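You operate a simulated robot arm through the tools that you are given. There is no shell and no other tool.

You are at the controls of a simulated robot arm. One attempt, no reset.

## Task
Pad both shoes under the toe clamp, add the yellow band, then unclamp.
Fine: one toe pad pushed into each toe; the band pushed down over both heel loops; leave the other bands on the band rack.

The check looks at the end state, three seconds after you hand in, the way a careful person would. Anything else that was tipped, shoved, dropped, spilled or broken makes it a failure.

## Robot
A 6-joint arm with a fingered hand, fixed in place. Base frame: the origin is on the floor under the middle of its stand, x ahead of it, y to its left, z up; the work surface is at about z = 0.75. Units: m, rad, N and s.
With the tool pointing down near the work surface it reaches from about 0.3 to 0.7 m from the base axis. Its first joint turns from -2.897 to 2.897 rad. Payload 4 kg.
Tool frame: the origin (TCP) lies between the finger pads and is the grasp point; the fingertips stand 0.022 m ahead of it; z points along the fingers, y is the line along which they close. The gripper opens to 0.112 m; its body begins 0.06 m behind the TCP. The gripper is a hand of 4 fingers: y runs from the thumb to the fingers, the wrist lies at [0, 0, -0.218] in the tool frame.
Orientation is that of the tool frame in the base frame, as a unit quaternion [w, x, y, z]. With the fingers straight down and closing along the base's y, the tool's x points along the base's -x, its y along +y and its z along -z.

## Interface
- The arm moves only by the tool nudge_tool. Its argument "series" is a list that holds one entry, the list of rows, each a list of 6 numbers: the shift along the tool's x, y, z in m, then the turn, a rotation vector about the tool's x, y, z in rad. In form: [[[dx, dy, dz, wx, wy, wz], ...]]. A call has 1 to 20 rows; each row is the pose to reach, as a shift and turn from the pose commanded when the call began, along the tool's axes at that moment. Rows are played at 5 a second. More than 0.05 m and 0.15 rad between two rows, and nothing of the call is played. A pose out of reach is approached as far as the arm can. The call stops where the force on the tool passes 90 N (or 10 N more than at its start, if that is more) or the arm is blocked; 0.2 s more then pass. In this call time passes only in rows, and 0.2 s behind the last. The reply holds the time, the measured pose of the TCP, the force on the tool along the base axes, the opening and the grip force, in the units named above and with some noise, with the torque about the TCP (base axes, N m) and any sound that the robot's microphone picked up.
- Cameras (640 x 400 px; columns grow to the right, rows downward): "scene" is fixed at [0.0502, 0.5013, 1.3809]; the picture's right is [-0.58, -0.81, 0.00], its down [-0.52, 0.38, -0.76] and it looks along [0.62, -0.45, -0.64] (base axes); focal length 370 px, centre (320, 200). "wrist" rides on the gripper at [0.069, 0.004, -0.083] in the tool frame; the picture's right is [-0.06, 1.00, 0.00], its down [-0.77, -0.05, -0.64] and it looks along [-0.64, -0.04, 0.77] (tool axes); focal length 243 px, centre (320, 200).
- get_image(camera): a new picture of that camera. The clock stands still meanwhile.
- curl_fingers(finger1, finger2, finger3, thumb_bend): sets how far each is bent, from 0 (flat) to 1 (curled in); at 0.3 the hand is open as for a grip, at 0.7 the pads meet at the TCP. One left out holds its place. A second passes; each finger stops where it meets its share of the squeeze, and holds until it gets a number again. It is the only way to open and close the hand. It gives what a move gives, with no picture; readings hold the bend of each and the force on the fingers (four entries, about 0 where the hand has none), thumb and palm.
- point_at(camera, pixels): for up to 12 pixels [column, row] of the newest picture of that camera ("zoom" is the newest enlarged one), the place [x, y, z] in the base frame of the surface seen there, good to about 0.002 m. The clock stands still meanwhile.
- close_up(camera, box): a new picture of the part [left, top, right, bottom] of that camera's present view, enlarged. The clock stands still meanwhile.
- finish_job(): hands the job in; it is judged then, once.

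Unless the task says otherwise, let go and move clear before handing in.

The tools are called after "Emit:" as a command line: name --argument value ..., lists and objects as JSON in quotes. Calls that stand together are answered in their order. nudge_tool: Moves the arm, as the interface text tells. Its arguments: {"type":"object","properties":{"series":{"type":"array"}},"required":["series"]} The other tools are called the same way: curl_fingers (finger1, finger2, finger3, thumb_bend) moves the fingers one by one; get_image (camera) takes a picture; point_at (camera, pixels) gives the place of the surface under pixels of a picture; close_up (camera, box) takes an enlarged picture of a part of a camera's view; finish_job () hands the job in.

At the start:

```text
time_s: 0.0
position: [0.3309, 0.3379, 1.1072]
tool_rot: [0.0, 0.0, 1.0, 0.0]
wrist_force: [0.3, -0.6, 0.4]
moment: [0.03, -0.04, 0.0]
finger_gap: 0.112
grip_force: 0.1
shape: jaw
bend: [0.3, 0.3, 0.3, 0.3]
finger forces: [0.0, 0.0, 0.0, 0.1, 0.0, 0.1]
```

scene: 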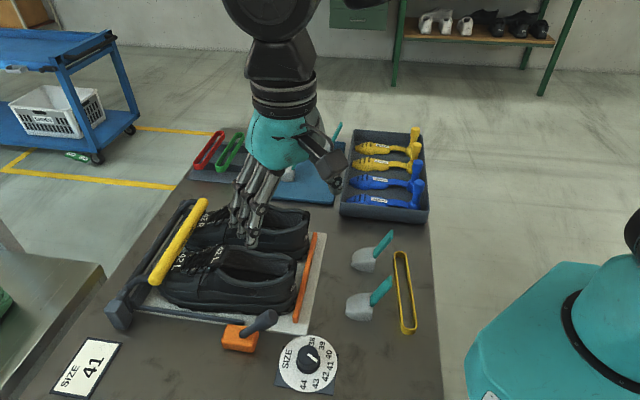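
wrist: 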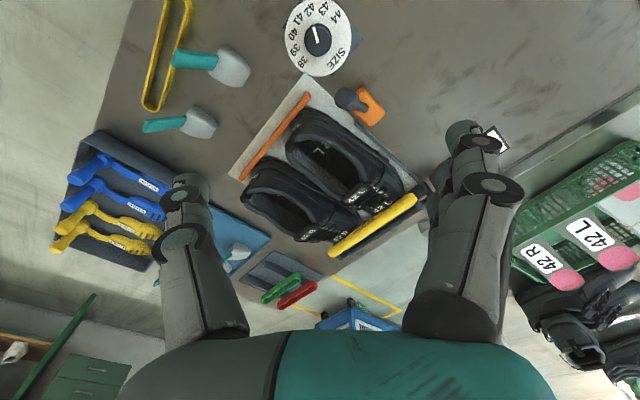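

The scene picture shows two black shoes on a board with a yellow toe clamp bar (about 178,240), an orange lever (245,335), two toe pads with teal handles (370,255 and 365,300), and a yellow band (405,290). I'll take closer pictures before moving.

Emit:
close_up --camera "scene" --box '[100, 180, 340, 330]'

Emit:
close_up --camera "scene" --box '[200, 220, 440, 400]'

Emit:
close_up --camera "scene" --box '[180, 110, 440, 240]'

Emit:
close_up --camera "wrist" --box '[220, 60, 440, 260]'

Emit:
close_up --camera "wrist" --box '[40, 0, 280, 280]'

```text
2.67 times, centred on (220, 255) of scene
```

zoom: 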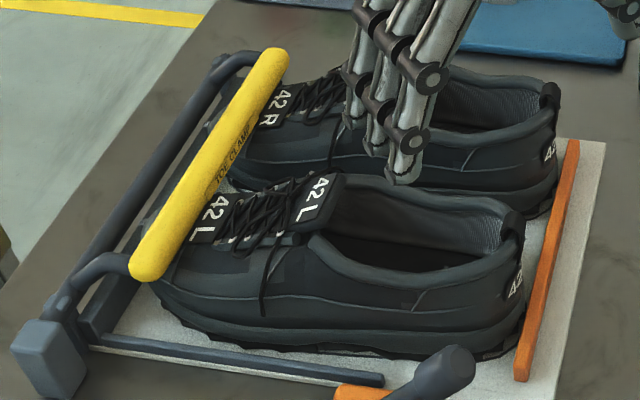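

```text
2.22 times, centred on (320, 310) of scene
```

zoom: 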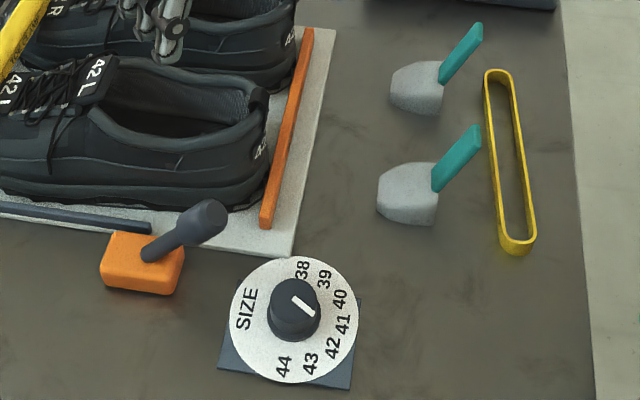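

```text
2.46 times, centred on (310, 175) of scene
```

zoom: 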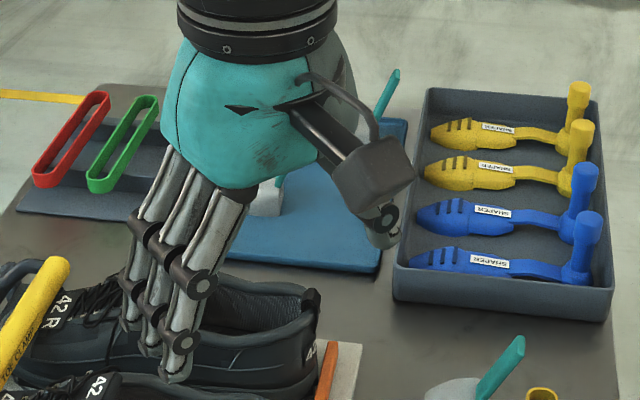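

```text
2.00 times, centred on (330, 160) of wrist
```

zoom: 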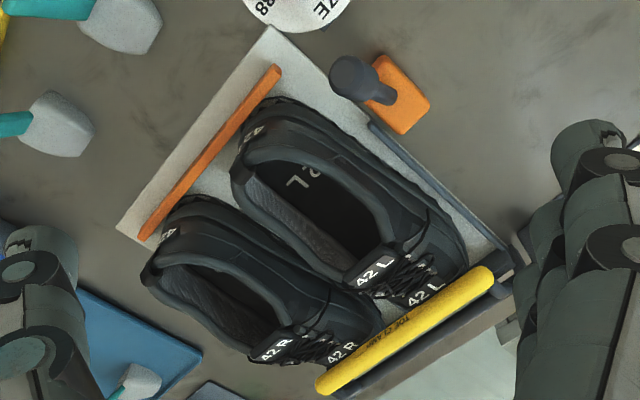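

```text
1.43 times, centred on (160, 140) of wrist
```

zoom: 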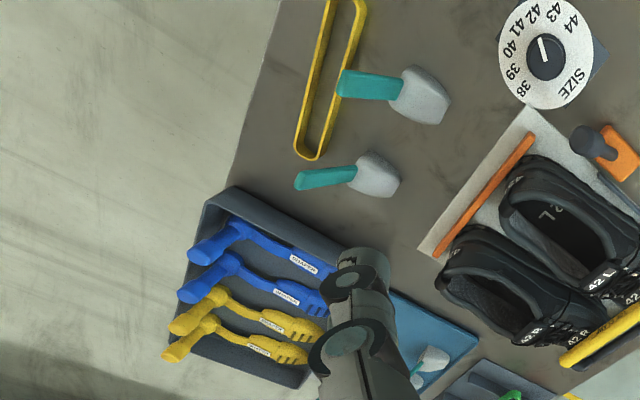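

The close-ups show shoes 42 L and 42 R under the yellow clamp, heel loops at their heels, two loose pads, and a further pad on the blue mat behind the hand. I'll measure the main features.

Emit:
get_image --camera "scene"

Emit:
get_image --camera "wrist"

Emit:
point_at --camera "scene" --pixels '[[360, 258], [384, 243], [390, 232], [358, 305], [376, 292], [390, 280], [398, 253], [408, 331], [294, 265], [306, 215], [271, 318], [240, 340]]'

Emit:
point_at --camera "wrist" --pixels '[[195, 122], [150, 126], [232, 68], [180, 59], [148, 108], [185, 5], [238, 250], [335, 250], [412, 198], [350, 100], [372, 105], [320, 150]]'

```text
taken
```

scene: 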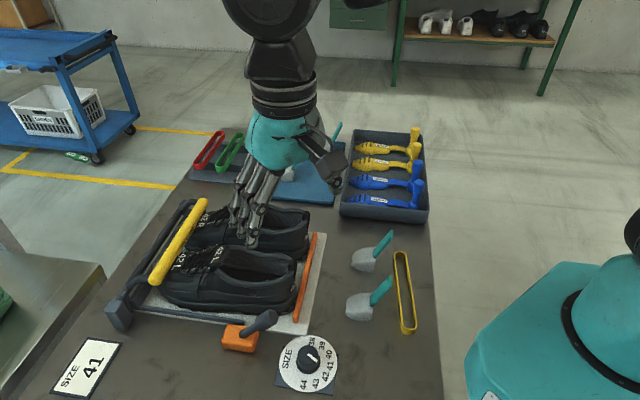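

```text
taken
```

wrist: 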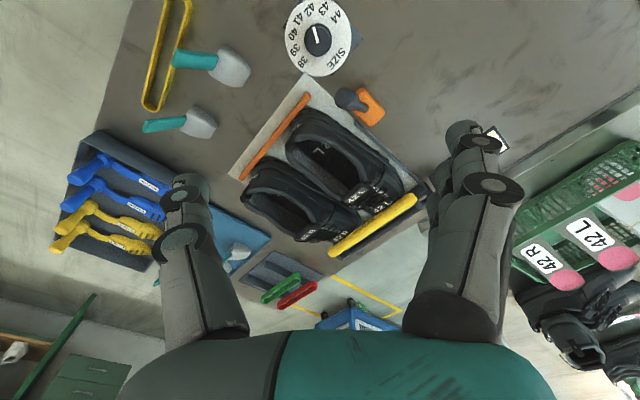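

```text
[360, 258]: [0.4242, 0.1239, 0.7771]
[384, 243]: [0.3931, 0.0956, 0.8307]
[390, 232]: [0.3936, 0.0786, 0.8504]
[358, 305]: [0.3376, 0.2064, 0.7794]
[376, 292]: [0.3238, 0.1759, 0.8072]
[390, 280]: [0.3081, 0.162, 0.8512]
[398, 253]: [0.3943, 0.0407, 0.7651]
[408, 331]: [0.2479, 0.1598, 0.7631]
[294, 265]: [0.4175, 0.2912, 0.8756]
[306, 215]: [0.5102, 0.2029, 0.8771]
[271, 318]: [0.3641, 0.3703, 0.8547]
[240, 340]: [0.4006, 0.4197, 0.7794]
```

```text
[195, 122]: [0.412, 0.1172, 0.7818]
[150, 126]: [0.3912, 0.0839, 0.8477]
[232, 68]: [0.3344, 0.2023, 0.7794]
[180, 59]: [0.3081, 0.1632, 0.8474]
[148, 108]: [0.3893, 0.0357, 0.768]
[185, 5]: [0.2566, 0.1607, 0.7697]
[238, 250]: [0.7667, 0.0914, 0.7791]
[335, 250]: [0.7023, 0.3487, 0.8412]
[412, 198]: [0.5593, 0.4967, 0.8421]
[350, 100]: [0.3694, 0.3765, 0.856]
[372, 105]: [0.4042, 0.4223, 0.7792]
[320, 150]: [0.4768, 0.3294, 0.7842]
```

Pads sit at about (0.42, 0.12) and (0.335, 0.206), and the heel loops at (0.4175, 0.291) and (0.510, 0.203). I'll enlarge the pads, band, loops and lever for shape details.

Emit:
close_up --camera "scene" --box '[335, 220, 425, 340]'

Emit:
close_up --camera "wrist" --box '[130, 0, 260, 150]'

Emit:
close_up --camera "scene" --box '[230, 195, 330, 300]'

Emit:
close_up --camera "scene" --box '[95, 250, 290, 370]'

Emit:
close_up --camera "wrist" --box '[270, 70, 430, 190]'

```text
3.33 times, centred on (380, 280) of scene
```

zoom: 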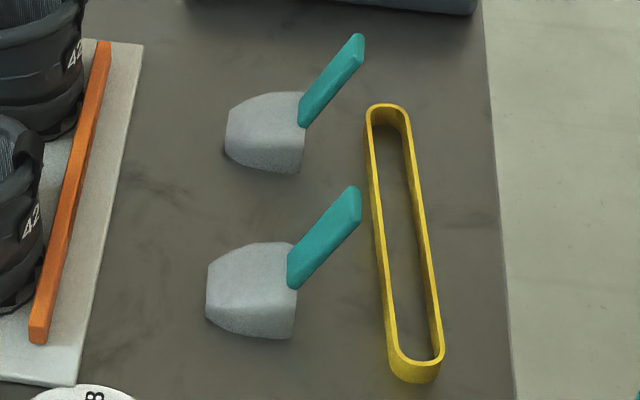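

```text
2.67 times, centred on (195, 75) of wrist
```

zoom: 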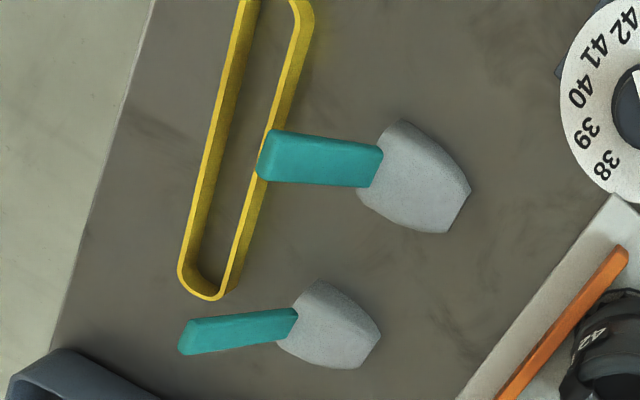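

```text
3.81 times, centred on (280, 248) of scene
```

zoom: 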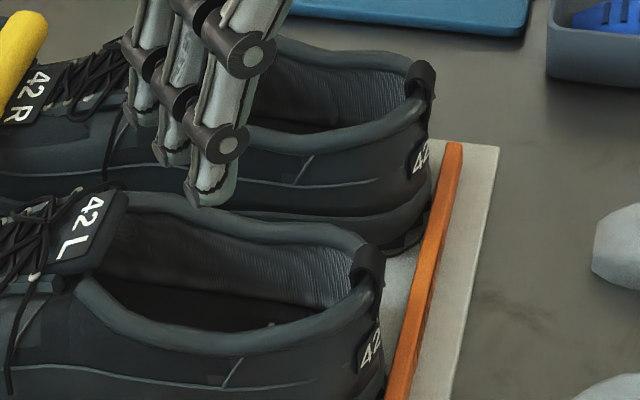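

```text
3.28 times, centred on (192, 310) of scene
```

zoom: 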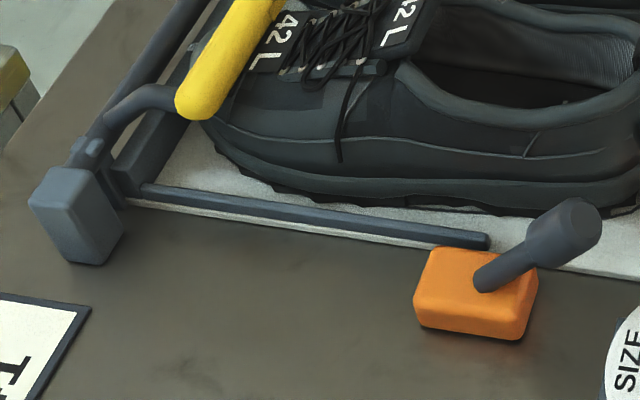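

```text
3.33 times, centred on (350, 130) of wrist
```

zoom: 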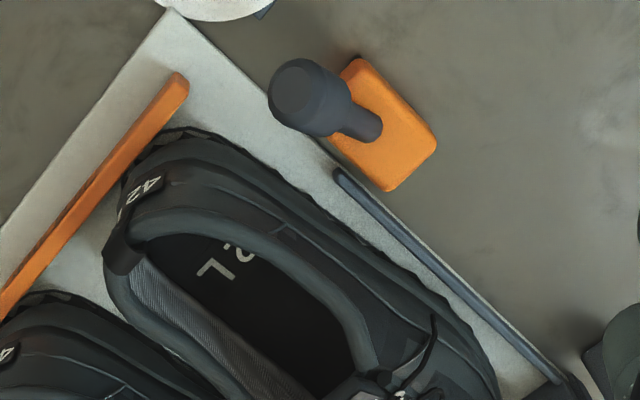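

The lever (zoom 310,100 to 375,130) leans toward the heels from an orange block. I'll measure lever and left-shoe opening points in this zoom.

Emit:
point_at --camera "zoom" --pixels '[[300, 90], [335, 120], [365, 125], [380, 150], [385, 75], [140, 215], [120, 245], [180, 90], [230, 260], [330, 390], [360, 340], [230, 215]]'

Emit:
close_up --camera "wrist" --box '[230, 100, 440, 260]'

```text
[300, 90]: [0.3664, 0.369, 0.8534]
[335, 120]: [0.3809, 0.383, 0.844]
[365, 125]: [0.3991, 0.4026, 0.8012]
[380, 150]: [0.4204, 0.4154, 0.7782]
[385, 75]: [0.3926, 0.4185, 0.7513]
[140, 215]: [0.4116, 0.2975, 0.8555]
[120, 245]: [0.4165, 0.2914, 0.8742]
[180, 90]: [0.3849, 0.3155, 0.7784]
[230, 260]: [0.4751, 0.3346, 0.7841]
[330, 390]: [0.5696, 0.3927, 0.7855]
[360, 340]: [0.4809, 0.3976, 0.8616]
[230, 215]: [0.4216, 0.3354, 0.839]
```

```text
2.50 times, centred on (335, 180) of wrist
```

zoom: 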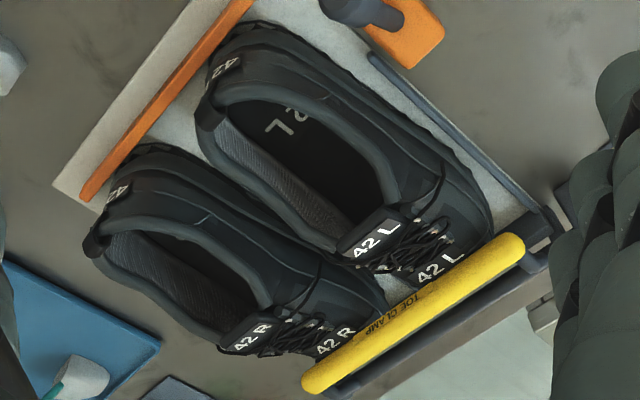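

The new zoom shows both openings clearly. I'll sample collar edges, insole, tongue tags and clamp bar.

Emit:
point_at --camera "zoom" --pixels '[[215, 90], [205, 115], [275, 85], [340, 120], [385, 175], [395, 200], [370, 235], [330, 235], [270, 190], [230, 140], [300, 115], [355, 185]]'

Emit:
point_at --camera "zoom" --pixels '[[97, 240], [115, 215], [190, 210], [245, 255], [268, 295], [245, 335], [215, 340], [150, 285], [190, 250], [320, 380], [515, 245], [430, 270]]'

```text
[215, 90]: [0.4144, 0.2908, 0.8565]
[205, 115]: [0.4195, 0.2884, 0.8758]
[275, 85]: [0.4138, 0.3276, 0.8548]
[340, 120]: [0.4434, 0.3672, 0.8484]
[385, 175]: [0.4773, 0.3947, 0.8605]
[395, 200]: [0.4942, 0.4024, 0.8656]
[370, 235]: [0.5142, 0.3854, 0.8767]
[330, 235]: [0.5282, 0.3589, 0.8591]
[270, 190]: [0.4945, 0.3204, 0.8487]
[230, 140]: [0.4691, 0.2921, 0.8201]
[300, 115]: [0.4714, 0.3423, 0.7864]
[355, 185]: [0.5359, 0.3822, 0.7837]
```

```text
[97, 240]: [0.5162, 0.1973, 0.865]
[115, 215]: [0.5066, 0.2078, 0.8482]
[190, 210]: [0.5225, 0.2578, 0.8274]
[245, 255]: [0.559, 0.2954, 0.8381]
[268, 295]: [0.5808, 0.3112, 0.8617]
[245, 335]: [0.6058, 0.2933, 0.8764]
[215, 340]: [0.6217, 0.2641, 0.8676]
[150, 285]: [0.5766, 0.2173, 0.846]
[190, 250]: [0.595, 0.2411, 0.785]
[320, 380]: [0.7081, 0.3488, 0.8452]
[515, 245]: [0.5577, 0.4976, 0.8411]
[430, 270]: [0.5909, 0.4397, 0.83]
```

Collar and loop points give a shoe axis at about 45° (heel loops near z 0.876, tongue tag about 0.135 m farther toward the toes, clamp bar top at z 0.845). Now I'll turn the hand 45° and fly over the pads for a closer look.

Emit:
nudge_tool --series '[[[-0.0022, -0.0311, 0.0181, 0, 0, -0.112], [-0.0045, -0.0623, 0.0363, 0, 0, -0.224], [-0.0067, -0.0934, 0.0544, 0, 0, -0.336], [-0.0089, -0.1246, 0.0726, 0, 0, -0.449], [-0.0111, -0.1557, 0.0907, 0, 0, -0.561], [-0.0134, -0.1869, 0.1089, 0, 0, -0.673], [-0.0156, -0.218, 0.127, 0, 0, -0.7854]]]'

Emit:
get_image --camera "wrist"

Emit:
get_image --camera "scene"

```text
time_s: 1.6
position: [0.3464, 0.1193, 0.9791]
tool_rot: [0.0, -0.383, 0.924, 0.0]
wrist_force: [0.3, 0.0, 0.6]
moment: [0.02, -0.03, 0.0]
finger_gap: 0.1117
grip_force: 0.0
shape: jaw
bend: [0.3, 0.3, 0.3, 0.3]
finger forces: [0.1, 0.0, 0.1, 0.0, 0.0, 0.1]
```

```text
taken
```

wrist: 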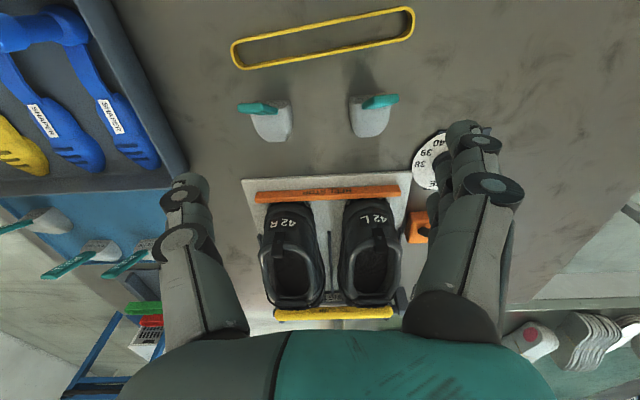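

```text
taken
```

scene: 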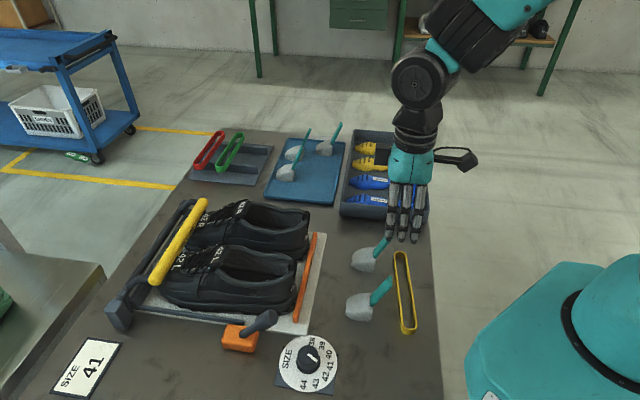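

The wrist view now shows pads at (270,118) and (370,115) and the band at (320,38); the scene view shows three more pads on the blue mat, which I'll leave. I'll enlarge the pads and measure them.

Emit:
close_up --camera "wrist" --box '[220, 80, 420, 150]'

Emit:
point_at --camera "wrist" --pixels '[[368, 108], [368, 136], [352, 100], [389, 108], [394, 99], [366, 104], [271, 141], [287, 105], [258, 122], [243, 107], [275, 105], [258, 106]]'

Emit:
close_up --camera "scene" --box '[335, 220, 425, 340]'

```text
3.20 times, centred on (320, 115) of wrist
```

zoom: 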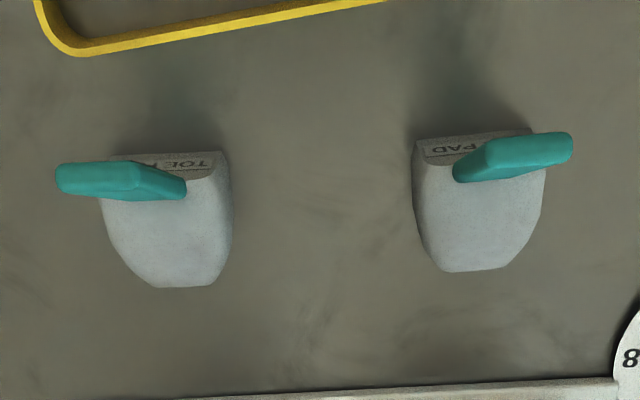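

```text
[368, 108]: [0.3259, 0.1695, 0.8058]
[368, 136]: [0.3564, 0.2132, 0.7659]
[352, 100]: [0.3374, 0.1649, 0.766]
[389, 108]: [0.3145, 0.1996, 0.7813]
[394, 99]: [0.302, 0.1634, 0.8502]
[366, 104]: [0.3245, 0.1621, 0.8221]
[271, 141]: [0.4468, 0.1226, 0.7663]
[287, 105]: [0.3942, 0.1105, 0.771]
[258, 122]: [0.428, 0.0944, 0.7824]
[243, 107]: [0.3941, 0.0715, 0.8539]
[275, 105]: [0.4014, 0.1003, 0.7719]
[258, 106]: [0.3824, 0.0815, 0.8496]
```

```text
3.33 times, centred on (380, 280) of scene
```

zoom: 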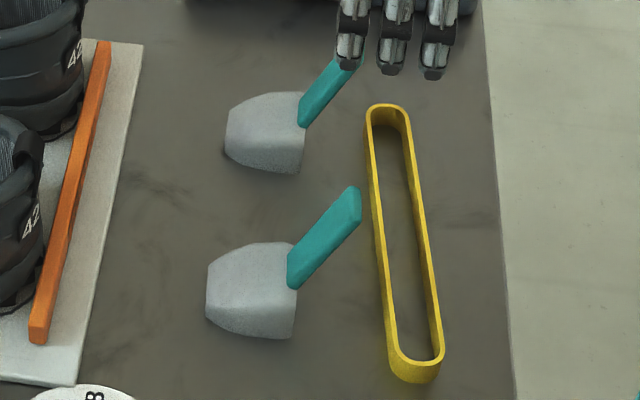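

Let me enlarge each pad in the wrist view and measure the handle's end points and widths.

Emit:
close_up --camera "wrist" --box '[340, 85, 405, 140]'

Emit:
point_at --camera "zoom" --pixels '[[520, 190], [250, 260], [530, 160], [420, 130], [240, 215], [330, 170], [330, 220], [150, 160], [450, 330], [160, 330], [250, 430], [330, 340]]'

```text
7.27 times, centred on (372, 112) of wrist
```

zoom: 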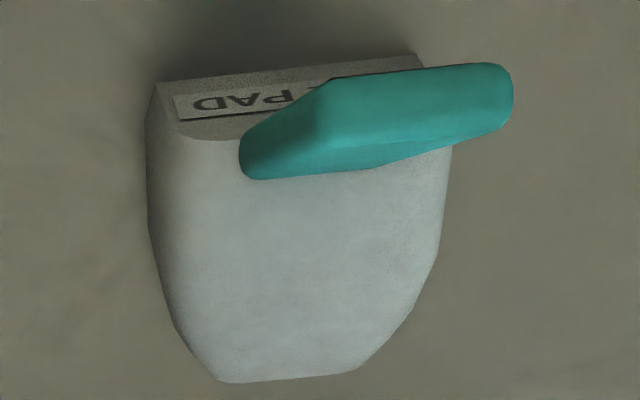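

```text
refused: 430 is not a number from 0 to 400
```

The zoom shows the handle from its root (245,160) to its tip (505,95). I'll measure within the picture bounds.

Emit:
point_at --camera "zoom" --pixels '[[500, 80], [500, 120], [340, 88], [330, 135], [420, 100], [255, 150], [260, 170], [160, 100], [410, 65], [435, 220], [160, 250], [290, 370]]'

Emit:
point_at --camera "zoom" --pixels '[[290, 100], [330, 160], [400, 145], [290, 150], [200, 180], [400, 200], [300, 250], [220, 375], [360, 365], [450, 155], [185, 130], [480, 68]]'

```text
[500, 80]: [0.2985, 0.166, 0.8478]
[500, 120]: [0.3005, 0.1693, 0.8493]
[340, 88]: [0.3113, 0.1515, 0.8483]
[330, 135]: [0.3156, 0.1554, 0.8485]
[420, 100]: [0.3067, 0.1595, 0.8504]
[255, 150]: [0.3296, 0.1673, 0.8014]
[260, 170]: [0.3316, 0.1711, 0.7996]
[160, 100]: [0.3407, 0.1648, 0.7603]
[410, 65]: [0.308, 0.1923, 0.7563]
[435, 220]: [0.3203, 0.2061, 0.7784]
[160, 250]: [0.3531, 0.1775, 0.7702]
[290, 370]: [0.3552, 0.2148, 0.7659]
```

```text
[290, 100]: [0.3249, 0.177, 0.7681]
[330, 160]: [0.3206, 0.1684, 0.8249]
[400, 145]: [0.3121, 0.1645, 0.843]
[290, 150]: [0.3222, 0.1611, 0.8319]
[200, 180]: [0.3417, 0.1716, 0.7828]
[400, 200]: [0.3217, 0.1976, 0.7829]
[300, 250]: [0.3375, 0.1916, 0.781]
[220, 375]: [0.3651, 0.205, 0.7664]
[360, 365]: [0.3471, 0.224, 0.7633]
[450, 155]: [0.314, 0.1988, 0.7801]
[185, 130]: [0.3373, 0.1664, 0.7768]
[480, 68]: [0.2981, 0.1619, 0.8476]
```

Pad 2's handle tip centre is about (0.307, 0.160, 0.850), roughly 0.02 wide across the shoe axis, and leans ~25° back from the pad's rear. Now I'll enlarge the shoes in the current wrist view to look into the openings.

Emit:
close_up --camera "wrist" --box '[240, 175, 420, 325]'

Emit:
close_up --camera "scene" --box '[130, 180, 330, 320]'

```text
2.67 times, centred on (330, 250) of wrist
```

zoom: 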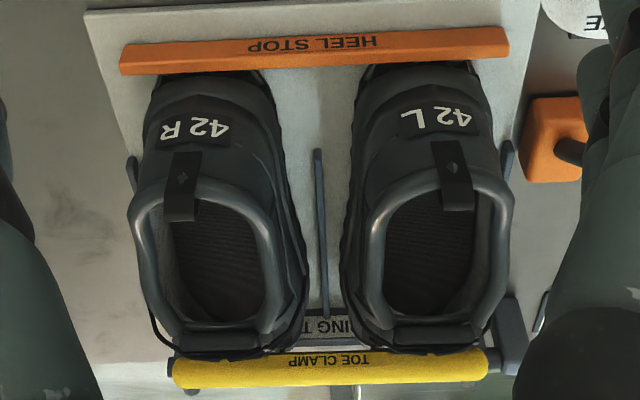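

```text
2.86 times, centred on (230, 250) of scene
```

zoom: 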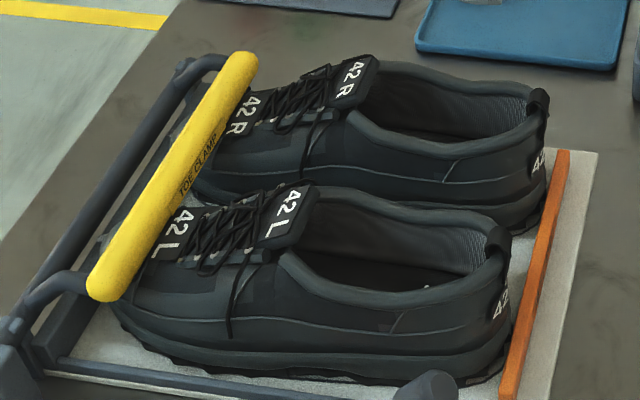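

Both shoes are unobstructed now. I'll measure loops, uppers and toe positions in this zoom.

Emit:
point_at --camera "zoom" --pixels '[[497, 230], [505, 245], [538, 95], [545, 110], [285, 215], [355, 75], [230, 240], [185, 235], [160, 260], [125, 290], [300, 280], [400, 225]]'

Emit:
point_at --camera "zoom" --pixels '[[340, 250], [300, 240], [370, 285], [380, 90], [360, 130], [430, 130], [240, 70], [105, 285], [560, 160], [510, 390], [60, 365], [320, 195]]'

```text
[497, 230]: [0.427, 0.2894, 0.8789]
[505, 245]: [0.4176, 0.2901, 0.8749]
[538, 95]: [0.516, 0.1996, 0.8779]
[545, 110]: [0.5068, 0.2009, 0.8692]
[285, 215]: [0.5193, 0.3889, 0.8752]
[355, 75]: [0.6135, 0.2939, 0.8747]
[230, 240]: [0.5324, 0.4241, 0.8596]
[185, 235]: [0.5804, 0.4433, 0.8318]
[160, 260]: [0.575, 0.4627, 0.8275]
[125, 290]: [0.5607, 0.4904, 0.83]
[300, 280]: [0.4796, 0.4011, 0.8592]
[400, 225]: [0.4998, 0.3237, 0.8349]
```

```text
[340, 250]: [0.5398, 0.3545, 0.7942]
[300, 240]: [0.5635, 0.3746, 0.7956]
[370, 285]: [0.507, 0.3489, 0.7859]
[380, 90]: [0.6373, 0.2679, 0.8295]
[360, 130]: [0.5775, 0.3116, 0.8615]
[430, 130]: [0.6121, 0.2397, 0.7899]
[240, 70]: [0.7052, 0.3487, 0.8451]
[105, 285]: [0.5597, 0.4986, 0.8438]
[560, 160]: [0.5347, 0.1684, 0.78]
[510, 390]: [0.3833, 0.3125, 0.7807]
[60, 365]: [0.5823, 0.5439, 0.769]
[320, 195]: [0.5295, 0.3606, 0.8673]
```

Both tongues end at about s = 0.64 m along the shoe axis, with the upper falling to z ≈ 0.83 near the clamp. I'll drop and tilt the camera behind the left heel to look into the toe box.

Emit:
nudge_tool --series '[[[-0.018, 0.0176, 0.011, 0, -0.1275, 0], [-0.0355, 0.0353, 0.022, 0, -0.255, 0], [-0.053, 0.053, 0.033, 0, -0.3825, 0], [-0.071, 0.0706, 0.044, 0, -0.51, 0]]]'

Emit:
get_image --camera "wrist"

Emit:
get_image --camera "scene"

```text
time_s: 2.6
position: [0.3466, 0.2196, 0.937]
tool_rot: [0.233, -0.371, 0.894, 0.098]
wrist_force: [0.0, -0.2, 0.8]
moment: [-0.01, 0.04, 0.03]
finger_gap: 0.1121
grip_force: 0.2
shape: jaw
bend: [0.3, 0.3, 0.3, 0.3]
finger forces: [0.0, 0.0, 0.0, 0.0, 0.1, 0.0]
```

```text
taken
```

wrist: 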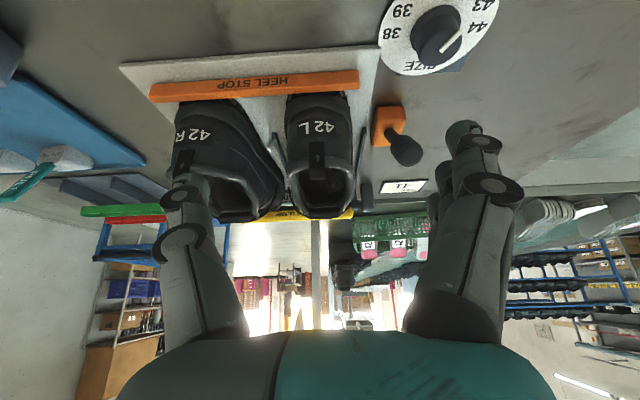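

```text
taken
```

scene: 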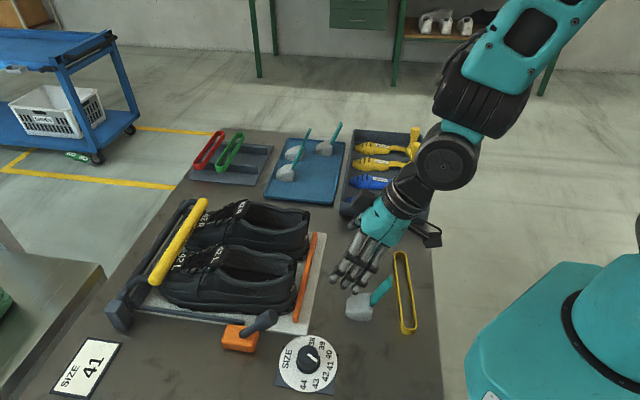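

The left shoe's opening is at about (320,190) in the wrist view. I'll enlarge it to see into the toe.

Emit:
close_up --camera "wrist" --box '[275, 140, 365, 222]'

Emit:
point_at --camera "zoom" --pixels '[[320, 50], [320, 100], [320, 180], [320, 240], [320, 280], [250, 250], [390, 250], [320, 310], [320, 340], [200, 240], [440, 240], [250, 180]]'

```text
4.88 times, centred on (320, 181) of wrist
```

zoom: 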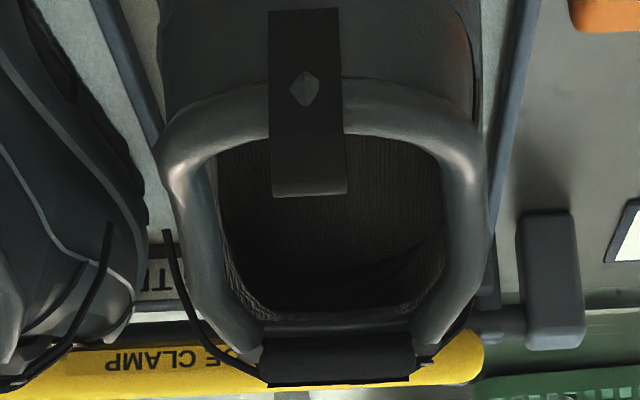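

```text
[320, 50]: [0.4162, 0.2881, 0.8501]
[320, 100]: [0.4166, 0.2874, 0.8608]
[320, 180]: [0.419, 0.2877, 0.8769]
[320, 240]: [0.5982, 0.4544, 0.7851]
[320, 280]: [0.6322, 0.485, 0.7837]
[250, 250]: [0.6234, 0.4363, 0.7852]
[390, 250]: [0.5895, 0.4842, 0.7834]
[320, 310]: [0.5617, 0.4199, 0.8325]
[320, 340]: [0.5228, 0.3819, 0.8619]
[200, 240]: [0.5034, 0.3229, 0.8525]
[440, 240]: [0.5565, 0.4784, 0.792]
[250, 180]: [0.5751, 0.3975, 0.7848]
```

Looking under the tongue, the insole runs at z ≈ 0.784 far into the toe, and the ceiling at s ≈ 0.69 is z ≈ 0.83, so a pad fits nose-first. I'll back the hand to just above pad 2's handle with a small pitch, ready to pinch it across its width.

Emit:
nudge_tool --series '[[[0.0277, -0.0046, -0.0088, 0, 0.1, 0], [0.0553, -0.0093, -0.0177, 0, 0.2, 0], [0.083, -0.0139, -0.0265, 0, 0.3, 0]]]'

Emit:
get_image --camera "wrist"

Emit:
get_image --camera "scene"

```text
time_s: 3.4
position: [0.298, 0.1516, 0.9213]
tool_rot: [0.094, -0.381, 0.919, 0.04]
wrist_force: [0.1, 0.0, -0.5]
moment: [0.0, -0.05, 0.02]
finger_gap: 0.1118
grip_force: 0.1
shape: jaw
bend: [0.3, 0.3, 0.3, 0.3]
finger forces: [0.0, 0.0, 0.0, 0.1, 0.0, 0.0]
out of reach, approached as far as the arm can: row 3
```

```text
taken
```

wrist: 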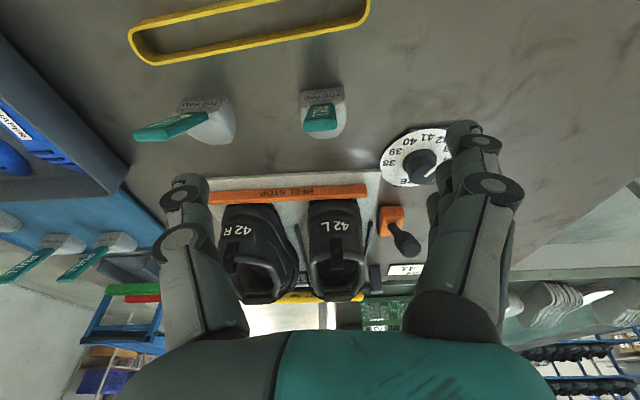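

```text
taken
```

scene: 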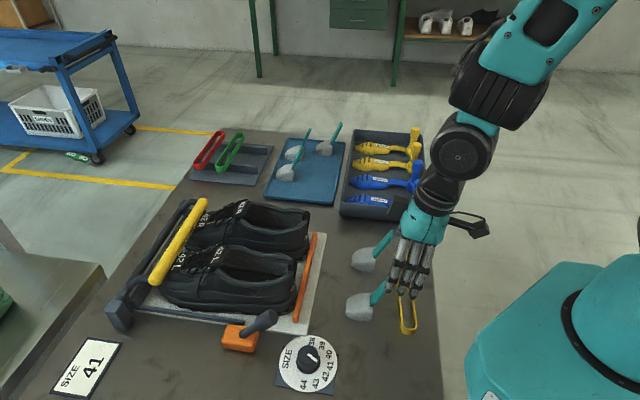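

The hand is at (0.298, 0.152, 0.921) with pad 2's handle tip straight ahead at (320,118). I'll re-measure the handle tips from this angle.

Emit:
close_up --camera "wrist" --box '[285, 75, 365, 145]'

Emit:
point_at --camera "zoom" --pixels '[[290, 300], [290, 330], [200, 315], [370, 315], [290, 200], [220, 200], [370, 200], [290, 250], [180, 150], [420, 150], [280, 150], [300, 280]]'

Emit:
point_at --camera "wrist" --pixels '[[320, 110], [320, 125], [308, 118], [333, 118], [320, 100], [139, 136], [170, 128], [200, 116], [150, 140], [210, 105], [235, 120], [220, 142]]'

```text
5.71 times, centred on (325, 110) of wrist
```

zoom: 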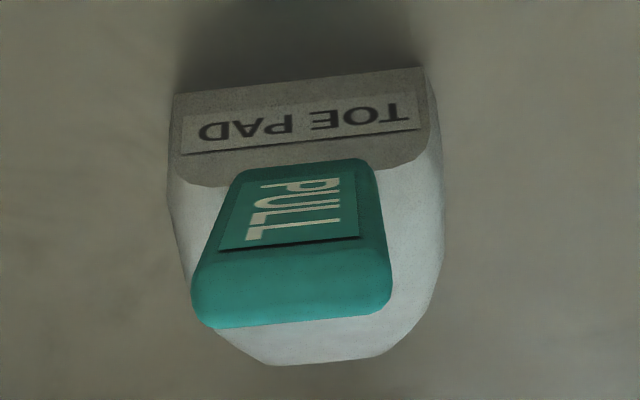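

```text
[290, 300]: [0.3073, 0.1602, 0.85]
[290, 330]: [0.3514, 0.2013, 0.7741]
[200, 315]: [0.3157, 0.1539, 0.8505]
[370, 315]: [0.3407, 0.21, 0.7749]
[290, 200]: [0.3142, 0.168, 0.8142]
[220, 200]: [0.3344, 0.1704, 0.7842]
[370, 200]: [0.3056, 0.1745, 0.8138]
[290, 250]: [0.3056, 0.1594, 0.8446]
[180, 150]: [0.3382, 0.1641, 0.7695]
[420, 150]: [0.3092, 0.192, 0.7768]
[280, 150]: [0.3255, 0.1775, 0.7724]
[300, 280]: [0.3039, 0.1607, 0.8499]
```

```text
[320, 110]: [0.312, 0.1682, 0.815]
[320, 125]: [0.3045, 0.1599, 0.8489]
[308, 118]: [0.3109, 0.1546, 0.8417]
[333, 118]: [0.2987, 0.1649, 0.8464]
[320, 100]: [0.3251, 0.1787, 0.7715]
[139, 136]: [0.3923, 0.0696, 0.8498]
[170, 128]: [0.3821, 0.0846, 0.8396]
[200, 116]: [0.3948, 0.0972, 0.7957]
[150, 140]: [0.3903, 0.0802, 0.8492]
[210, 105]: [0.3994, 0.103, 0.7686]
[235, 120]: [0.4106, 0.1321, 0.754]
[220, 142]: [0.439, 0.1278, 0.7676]
```

The handle (labelled PULL) sits dead ahead along the tool axis, tip top at z = 0.850. I'll move halfway down and check how the pose tracks.

Emit:
nudge_tool --series '[[[0.0, 0, 0.02, 0, 0, 0], [0.001, 0, 0.04, 0, 0, 0], [0.001, 0, 0.045, 0, 0, 0]]]'

Emit:
get_image --camera "wrist"

```text
time_s: 4.2
position: [0.3058, 0.1565, 0.8765]
tool_rot: [0.097, -0.381, 0.919, 0.041]
wrist_force: [-0.9, 0.4, 0.8]
moment: [-0.01, -0.03, 0.02]
finger_gap: 0.1118
grip_force: 0.0
shape: jaw
bend: [0.3, 0.3, 0.3, 0.3]
finger forces: [0.1, 0.1, 0.1, 0.0, 0.1, 0.0]
```

```text
taken
```

wrist: 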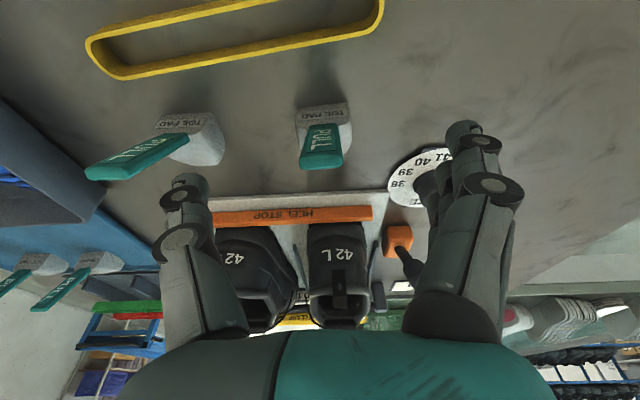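

Tracking is good: now at (0.306, 0.157, 0.877) with the handle tip at (322,160), centred between thumb and fingers. I'll descend the last 3.5 cm to straddle the handle.

Emit:
nudge_tool --series '[[[0.0006, 0.001, 0.0172, 0, 0, 0], [0.0012, 0.002, 0.0345, 0, 0, 0]]]'

Emit:
get_image --camera "wrist"

Emit:
close_up --camera "scene" --box '[335, 190, 465, 340]'

```text
time_s: 4.8
position: [0.3086, 0.1634, 0.8408]
tool_rot: [0.097, -0.381, 0.919, 0.04]
wrist_force: [-0.5, 0.1, 0.1]
moment: [0.0, 0.0, -0.01]
finger_gap: 0.1118
grip_force: 0.1
shape: jaw
bend: [0.3, 0.3, 0.3, 0.3]
finger forces: [0.1, 0.0, 0.0, 0.1, 0.0, 0.0]
```

```text
taken
```

wrist: 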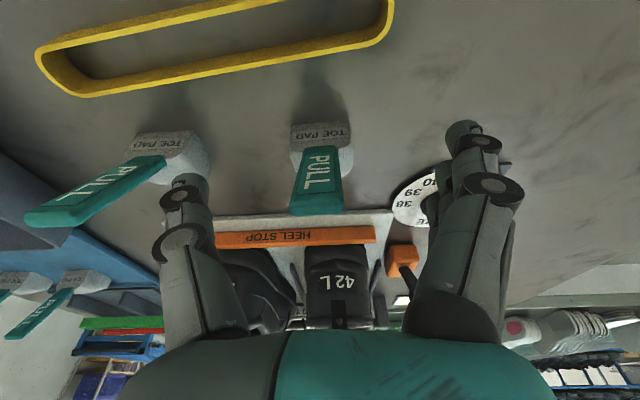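

```text
2.67 times, centred on (400, 265) of scene
```

zoom: 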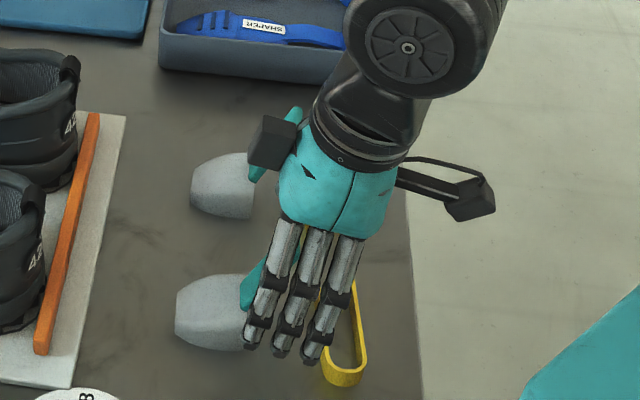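

The tool now straddles the handle (tip at wrist pixel (316,205), TCP z 0.841). I'll pinch with the thumb and middle finger.

Emit:
curl_fingers --finger2 0.72 --thumb_bend 0.72

Emit:
get_image --camera "wrist"

Emit:
close_up --camera "scene" --box '[335, 190, 465, 340]'

```text
time_s: 5.8
position: [0.3084, 0.1625, 0.8414]
tool_rot: [0.096, -0.38, 0.919, 0.04]
wrist_force: [0.4, -0.1, -0.7]
moment: [0.05, -0.03, -0.03]
finger_gap: 0.0658
grip_force: 8.0
shape: fingers
bend: [0.3, 0.64, 0.3, 0.67]
finger forces: [0.0, 7.6, 0.0, 0.0, 7.5, 0.1]
```

```text
taken
```

wrist: 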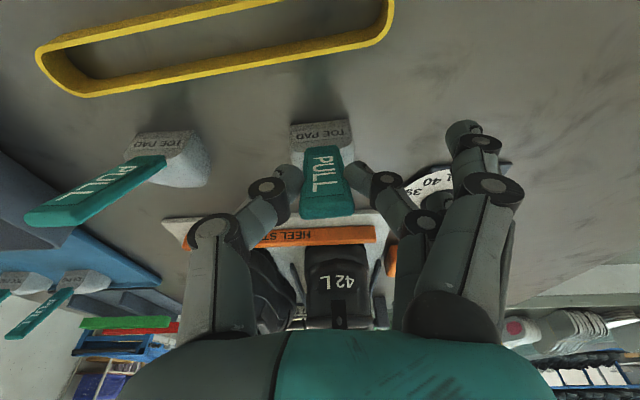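

```text
2.67 times, centred on (400, 265) of scene
```

zoom: 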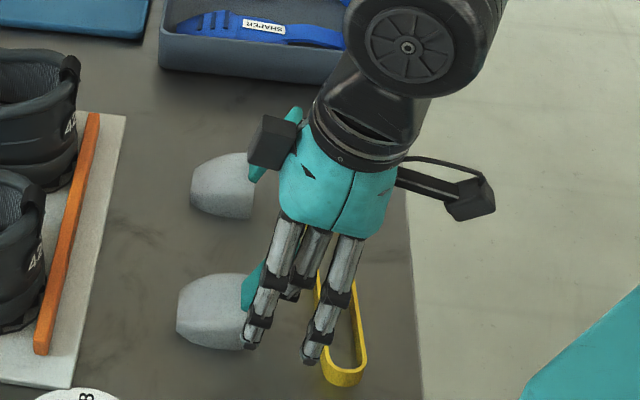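

Thumb and middle finger hold the handle with about 7.6 N each. I'll lift 4 cm and check that the pad comes along level.

Emit:
nudge_tool --series '[[[-0.002, 0, -0.0098, 0, 0, 0], [-0.0042, 0, -0.0196, 0, 0, 0], [-0.0083, 0, -0.0391, 0, 0, 0]]]'

Emit:
get_image --camera "wrist"

Emit:
close_up --camera "scene" --box '[335, 170, 465, 320]'

```text
time_s: 6.6
position: [0.3077, 0.1628, 0.8814]
tool_rot: [0.096, -0.381, 0.919, 0.04]
wrist_force: [-0.3, -0.2, -0.1]
moment: [-0.01, -0.03, -0.02]
finger_gap: 0.0569
grip_force: 0.0
shape: fingers
bend: [0.3, 0.71, 0.3, 0.71]
finger forces: [0.0, 0.1, 0.1, 0.1, 0.0, 0.0]
```

```text
taken
```

wrist: 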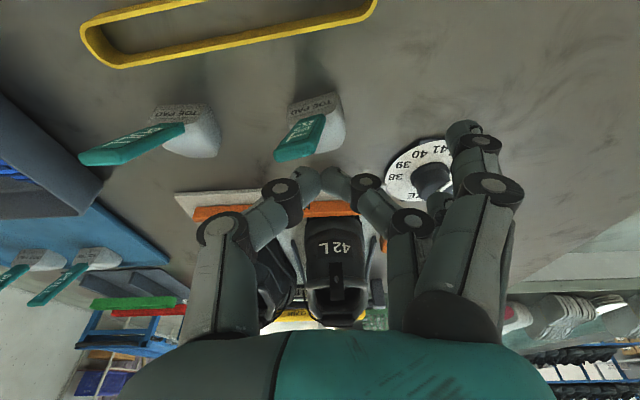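

```text
2.67 times, centred on (400, 245) of scene
```

zoom: 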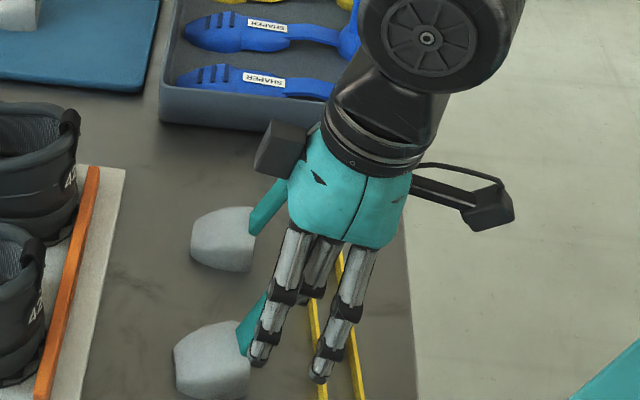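

The grip slipped: forces read 0 and pad 2 stayed on the table, slightly turned. I'll open the hand, rise, and turn it 90° so I can pinch the handle's broad faces with the thumb behind it instead.

Emit:
nudge_tool --series '[[[-0.0046, 0, -0.022, 0, 0, 0], [-0.0094, 0, -0.044, 0, 0, 0]]]'

Emit:
curl_fingers --finger1 0.3 --finger2 0.3 --finger3 0.3 --thumb_bend 0.3

Emit:
nudge_tool --series '[[[0, 0, 0, 0, 0, 0.1428], [0, 0, 0, 0, 0, 0.2856], [0, 0, 0, 0, 0, 0.4284], [0, 0, 0, 0, 0, 0.5712], [0, 0, 0, 0, 0, 0.714], [0, 0, 0, 0, 0, 0.8568], [0, 0, 0, 0, 0, 0.9996], [0, 0, 0, 0, 0, 1.1424], [0, 0, 0, 0, 0, 1.2852], [0, 0, 0, 0, 0, 1.428], [0, 0, 0, 0, 0, 1.5708]]]'

Emit:
get_image --camera "wrist"

Emit:
get_image --camera "scene"

```text
time_s: 7.2
position: [0.3078, 0.1631, 0.9272]
tool_rot: [0.097, -0.38, 0.919, 0.04]
wrist_force: [0.5, -0.6, 0.1]
moment: [0.0, 0.01, 0.0]
finger_gap: 0.0572
grip_force: 0.0
shape: fingers
bend: [0.3, 0.71, 0.3, 0.71]
finger forces: [0.0, 0.0, 0.0, 0.1, 0.0, 0.0]
```

```text
time_s: 8.2
position: [0.3072, 0.1633, 0.9272]
tool_rot: [0.097, -0.38, 0.919, 0.039]
wrist_force: [-0.6, 0.4, 0.4]
moment: [0.04, 0.0, 0.02]
finger_gap: 0.1131
grip_force: 0.0
shape: fingers
bend: [0.3, 0.3, 0.3, 0.3]
finger forces: [0.0, 0.0, 0.0, 0.0, 0.0, 0.0]
```

```text
time_s: 10.6
position: [0.3085, 0.1639, 0.9265]
tool_rot: [0.04, 0.382, 0.918, 0.096]
wrist_force: [0.6, 0.4, 0.5]
moment: [-0.04, -0.01, -0.02]
finger_gap: 0.113
grip_force: 0.0
shape: fingers
bend: [0.3, 0.3, 0.3, 0.3]
finger forces: [0.1, 0.0, 0.0, 0.1, 0.0, 0.1]
```

```text
taken
```

wrist: 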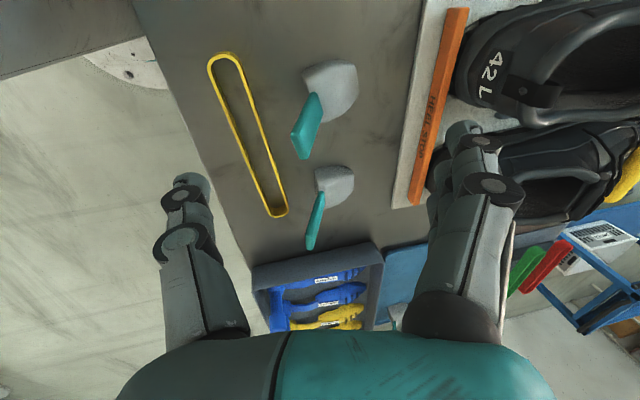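

```text
taken
```

scene: 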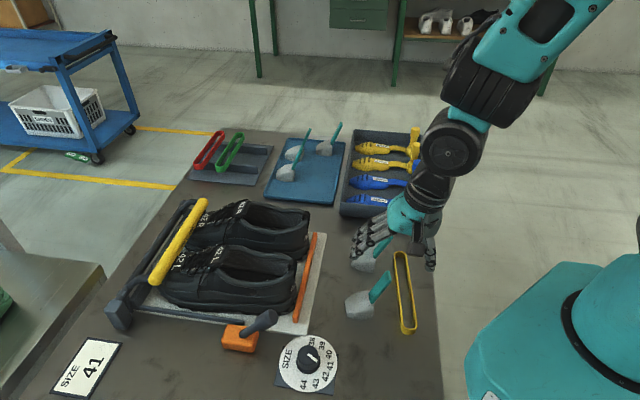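

The turn worked. Pad 2 is now at (330,90) with its handle at (307,127) in the wrist view; I'll measure it in a zoom.

Emit:
close_up --camera "wrist" --box '[275, 50, 371, 170]'

Emit:
get_image --camera "wrist"

Emit:
point_at --camera "wrist" --pixels '[[299, 153], [303, 140], [308, 125], [312, 110], [316, 98], [294, 147], [307, 152], [325, 115], [353, 105], [355, 70], [306, 78], [330, 90]]'

```text
3.33 times, centred on (323, 110) of wrist
```

zoom: 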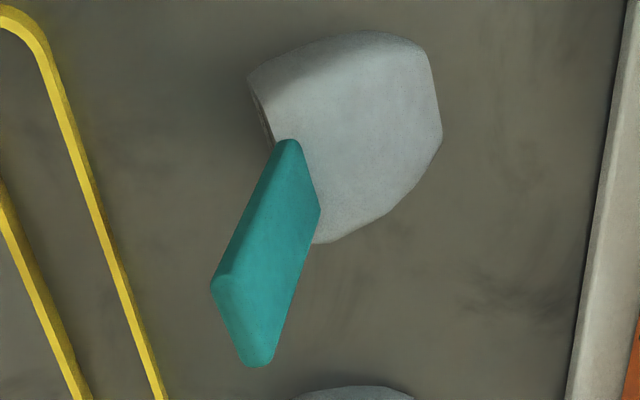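

```text
taken
```

wrist: 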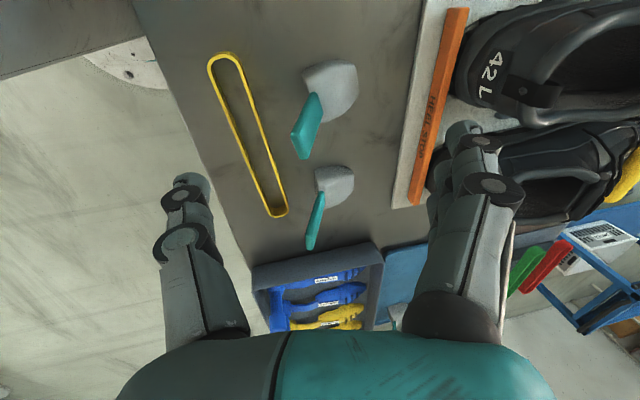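

```text
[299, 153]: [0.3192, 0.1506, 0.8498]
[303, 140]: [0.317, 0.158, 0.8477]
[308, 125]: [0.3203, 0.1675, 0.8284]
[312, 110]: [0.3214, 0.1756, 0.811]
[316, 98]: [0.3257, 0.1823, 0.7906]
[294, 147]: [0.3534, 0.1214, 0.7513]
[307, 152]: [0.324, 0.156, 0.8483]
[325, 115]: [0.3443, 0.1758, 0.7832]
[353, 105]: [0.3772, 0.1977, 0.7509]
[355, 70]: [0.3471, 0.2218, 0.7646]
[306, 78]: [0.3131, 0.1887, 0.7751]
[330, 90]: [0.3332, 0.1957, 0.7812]
```

I'll query the zoom for the handle's tip strip and face points to get its yaw.

Emit:
point_at --camera "zoom" --pixels '[[218, 286], [226, 310], [240, 340], [256, 360], [240, 275], [272, 345], [265, 210], [310, 210], [285, 260], [290, 150], [250, 215], [268, 180]]'

Emit:
point_at --camera "zoom" --pixels '[[258, 85], [275, 140], [420, 50], [438, 130], [330, 235], [350, 40], [400, 200], [340, 130], [255, 300], [300, 230], [275, 320], [230, 290]]'

```text
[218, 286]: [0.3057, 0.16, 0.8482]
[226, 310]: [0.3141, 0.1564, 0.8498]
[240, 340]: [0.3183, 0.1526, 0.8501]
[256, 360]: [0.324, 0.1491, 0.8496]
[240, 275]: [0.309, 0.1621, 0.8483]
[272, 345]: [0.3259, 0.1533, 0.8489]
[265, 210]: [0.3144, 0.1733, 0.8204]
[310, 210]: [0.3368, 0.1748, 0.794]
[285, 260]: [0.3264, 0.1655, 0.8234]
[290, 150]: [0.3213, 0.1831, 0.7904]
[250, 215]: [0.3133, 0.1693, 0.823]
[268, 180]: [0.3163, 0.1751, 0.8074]
```

```text
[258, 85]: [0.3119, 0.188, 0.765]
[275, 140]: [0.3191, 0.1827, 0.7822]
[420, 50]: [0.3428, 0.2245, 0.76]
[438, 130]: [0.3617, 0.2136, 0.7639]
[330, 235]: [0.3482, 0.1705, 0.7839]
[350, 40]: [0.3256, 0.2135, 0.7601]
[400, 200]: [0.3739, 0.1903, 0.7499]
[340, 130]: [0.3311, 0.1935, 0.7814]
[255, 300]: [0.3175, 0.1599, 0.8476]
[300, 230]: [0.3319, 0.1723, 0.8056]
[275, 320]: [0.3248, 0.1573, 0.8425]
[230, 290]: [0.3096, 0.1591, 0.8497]
```

Pad 2's handle now points about 61.5° in the base frame (tip centre ≈ (0.316, 0.156, 0.850), root ≈ (0.327, 0.175, 0.79)). I'll turn the hand 16.5° to match and line up above it.

Emit:
nudge_tool --series '[[[-0.0065, -0.0045, 0.0085, 0, 0.03, -0.141], [-0.0129, -0.0089, 0.017, 0, 0.0599, -0.2817]]]'

Emit:
get_image --camera "wrist"

```text
time_s: 11.2
position: [0.3128, 0.1501, 0.9075]
tool_rot: [0.026, 0.243, 0.964, 0.102]
wrist_force: [0.0, 0.0, 0.1]
moment: [-0.02, 0.01, 0.0]
finger_gap: 0.1131
grip_force: 0.1
shape: fingers
bend: [0.3, 0.3, 0.3, 0.3]
finger forces: [0.0, 0.0, 0.1, 0.0, 0.0, 0.1]
```

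```text
taken
```

wrist: 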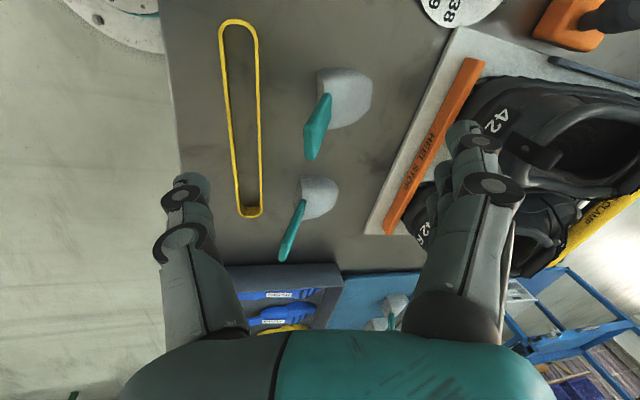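

The tool axis now matches the handle's lean direction and the handle is centred at column ~317. I'll go down 6 cm along the tool axis and look again.

Emit:
nudge_tool --series '[[[0, 0, 0.02, 0, 0, 0], [0, 0.0005, 0.04, 0, 0, 0], [-0.0003, 0.001, 0.06, 0, 0, 0]]]'

Emit:
get_image --camera "wrist"

Emit:
close_up --camera "scene" --box '[335, 190, 465, 340]'

```text
time_s: 12.0
position: [0.3203, 0.1615, 0.8502]
tool_rot: [0.026, 0.245, 0.964, 0.102]
wrist_force: [0.0, -0.1, 0.3]
moment: [0.03, -0.01, 0.0]
finger_gap: 0.1135
grip_force: 0.2
shape: fingers
bend: [0.3, 0.3, 0.3, 0.3]
finger forces: [0.0, 0.0, 0.0, 0.0, 0.0, 0.0]
```

```text
taken
```

wrist: 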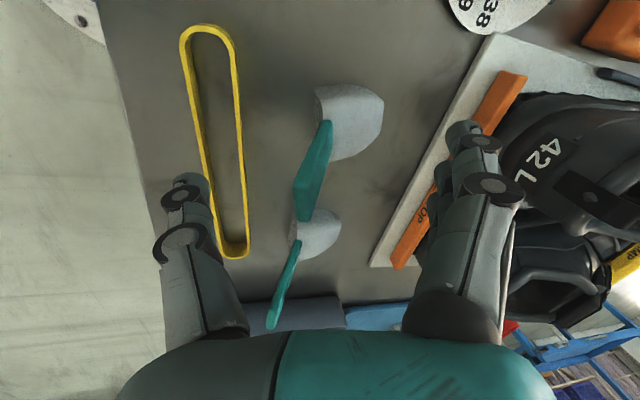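

```text
2.67 times, centred on (400, 265) of scene
```

zoom: 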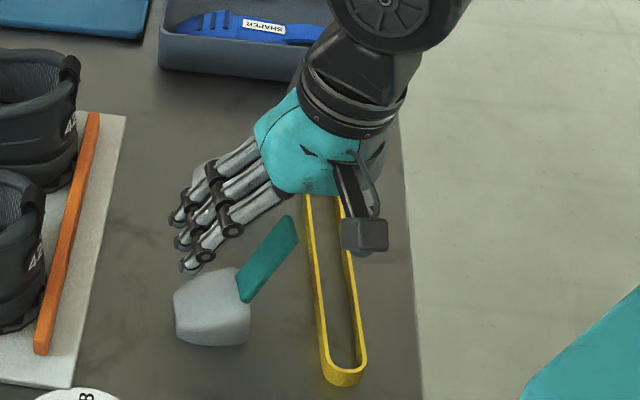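

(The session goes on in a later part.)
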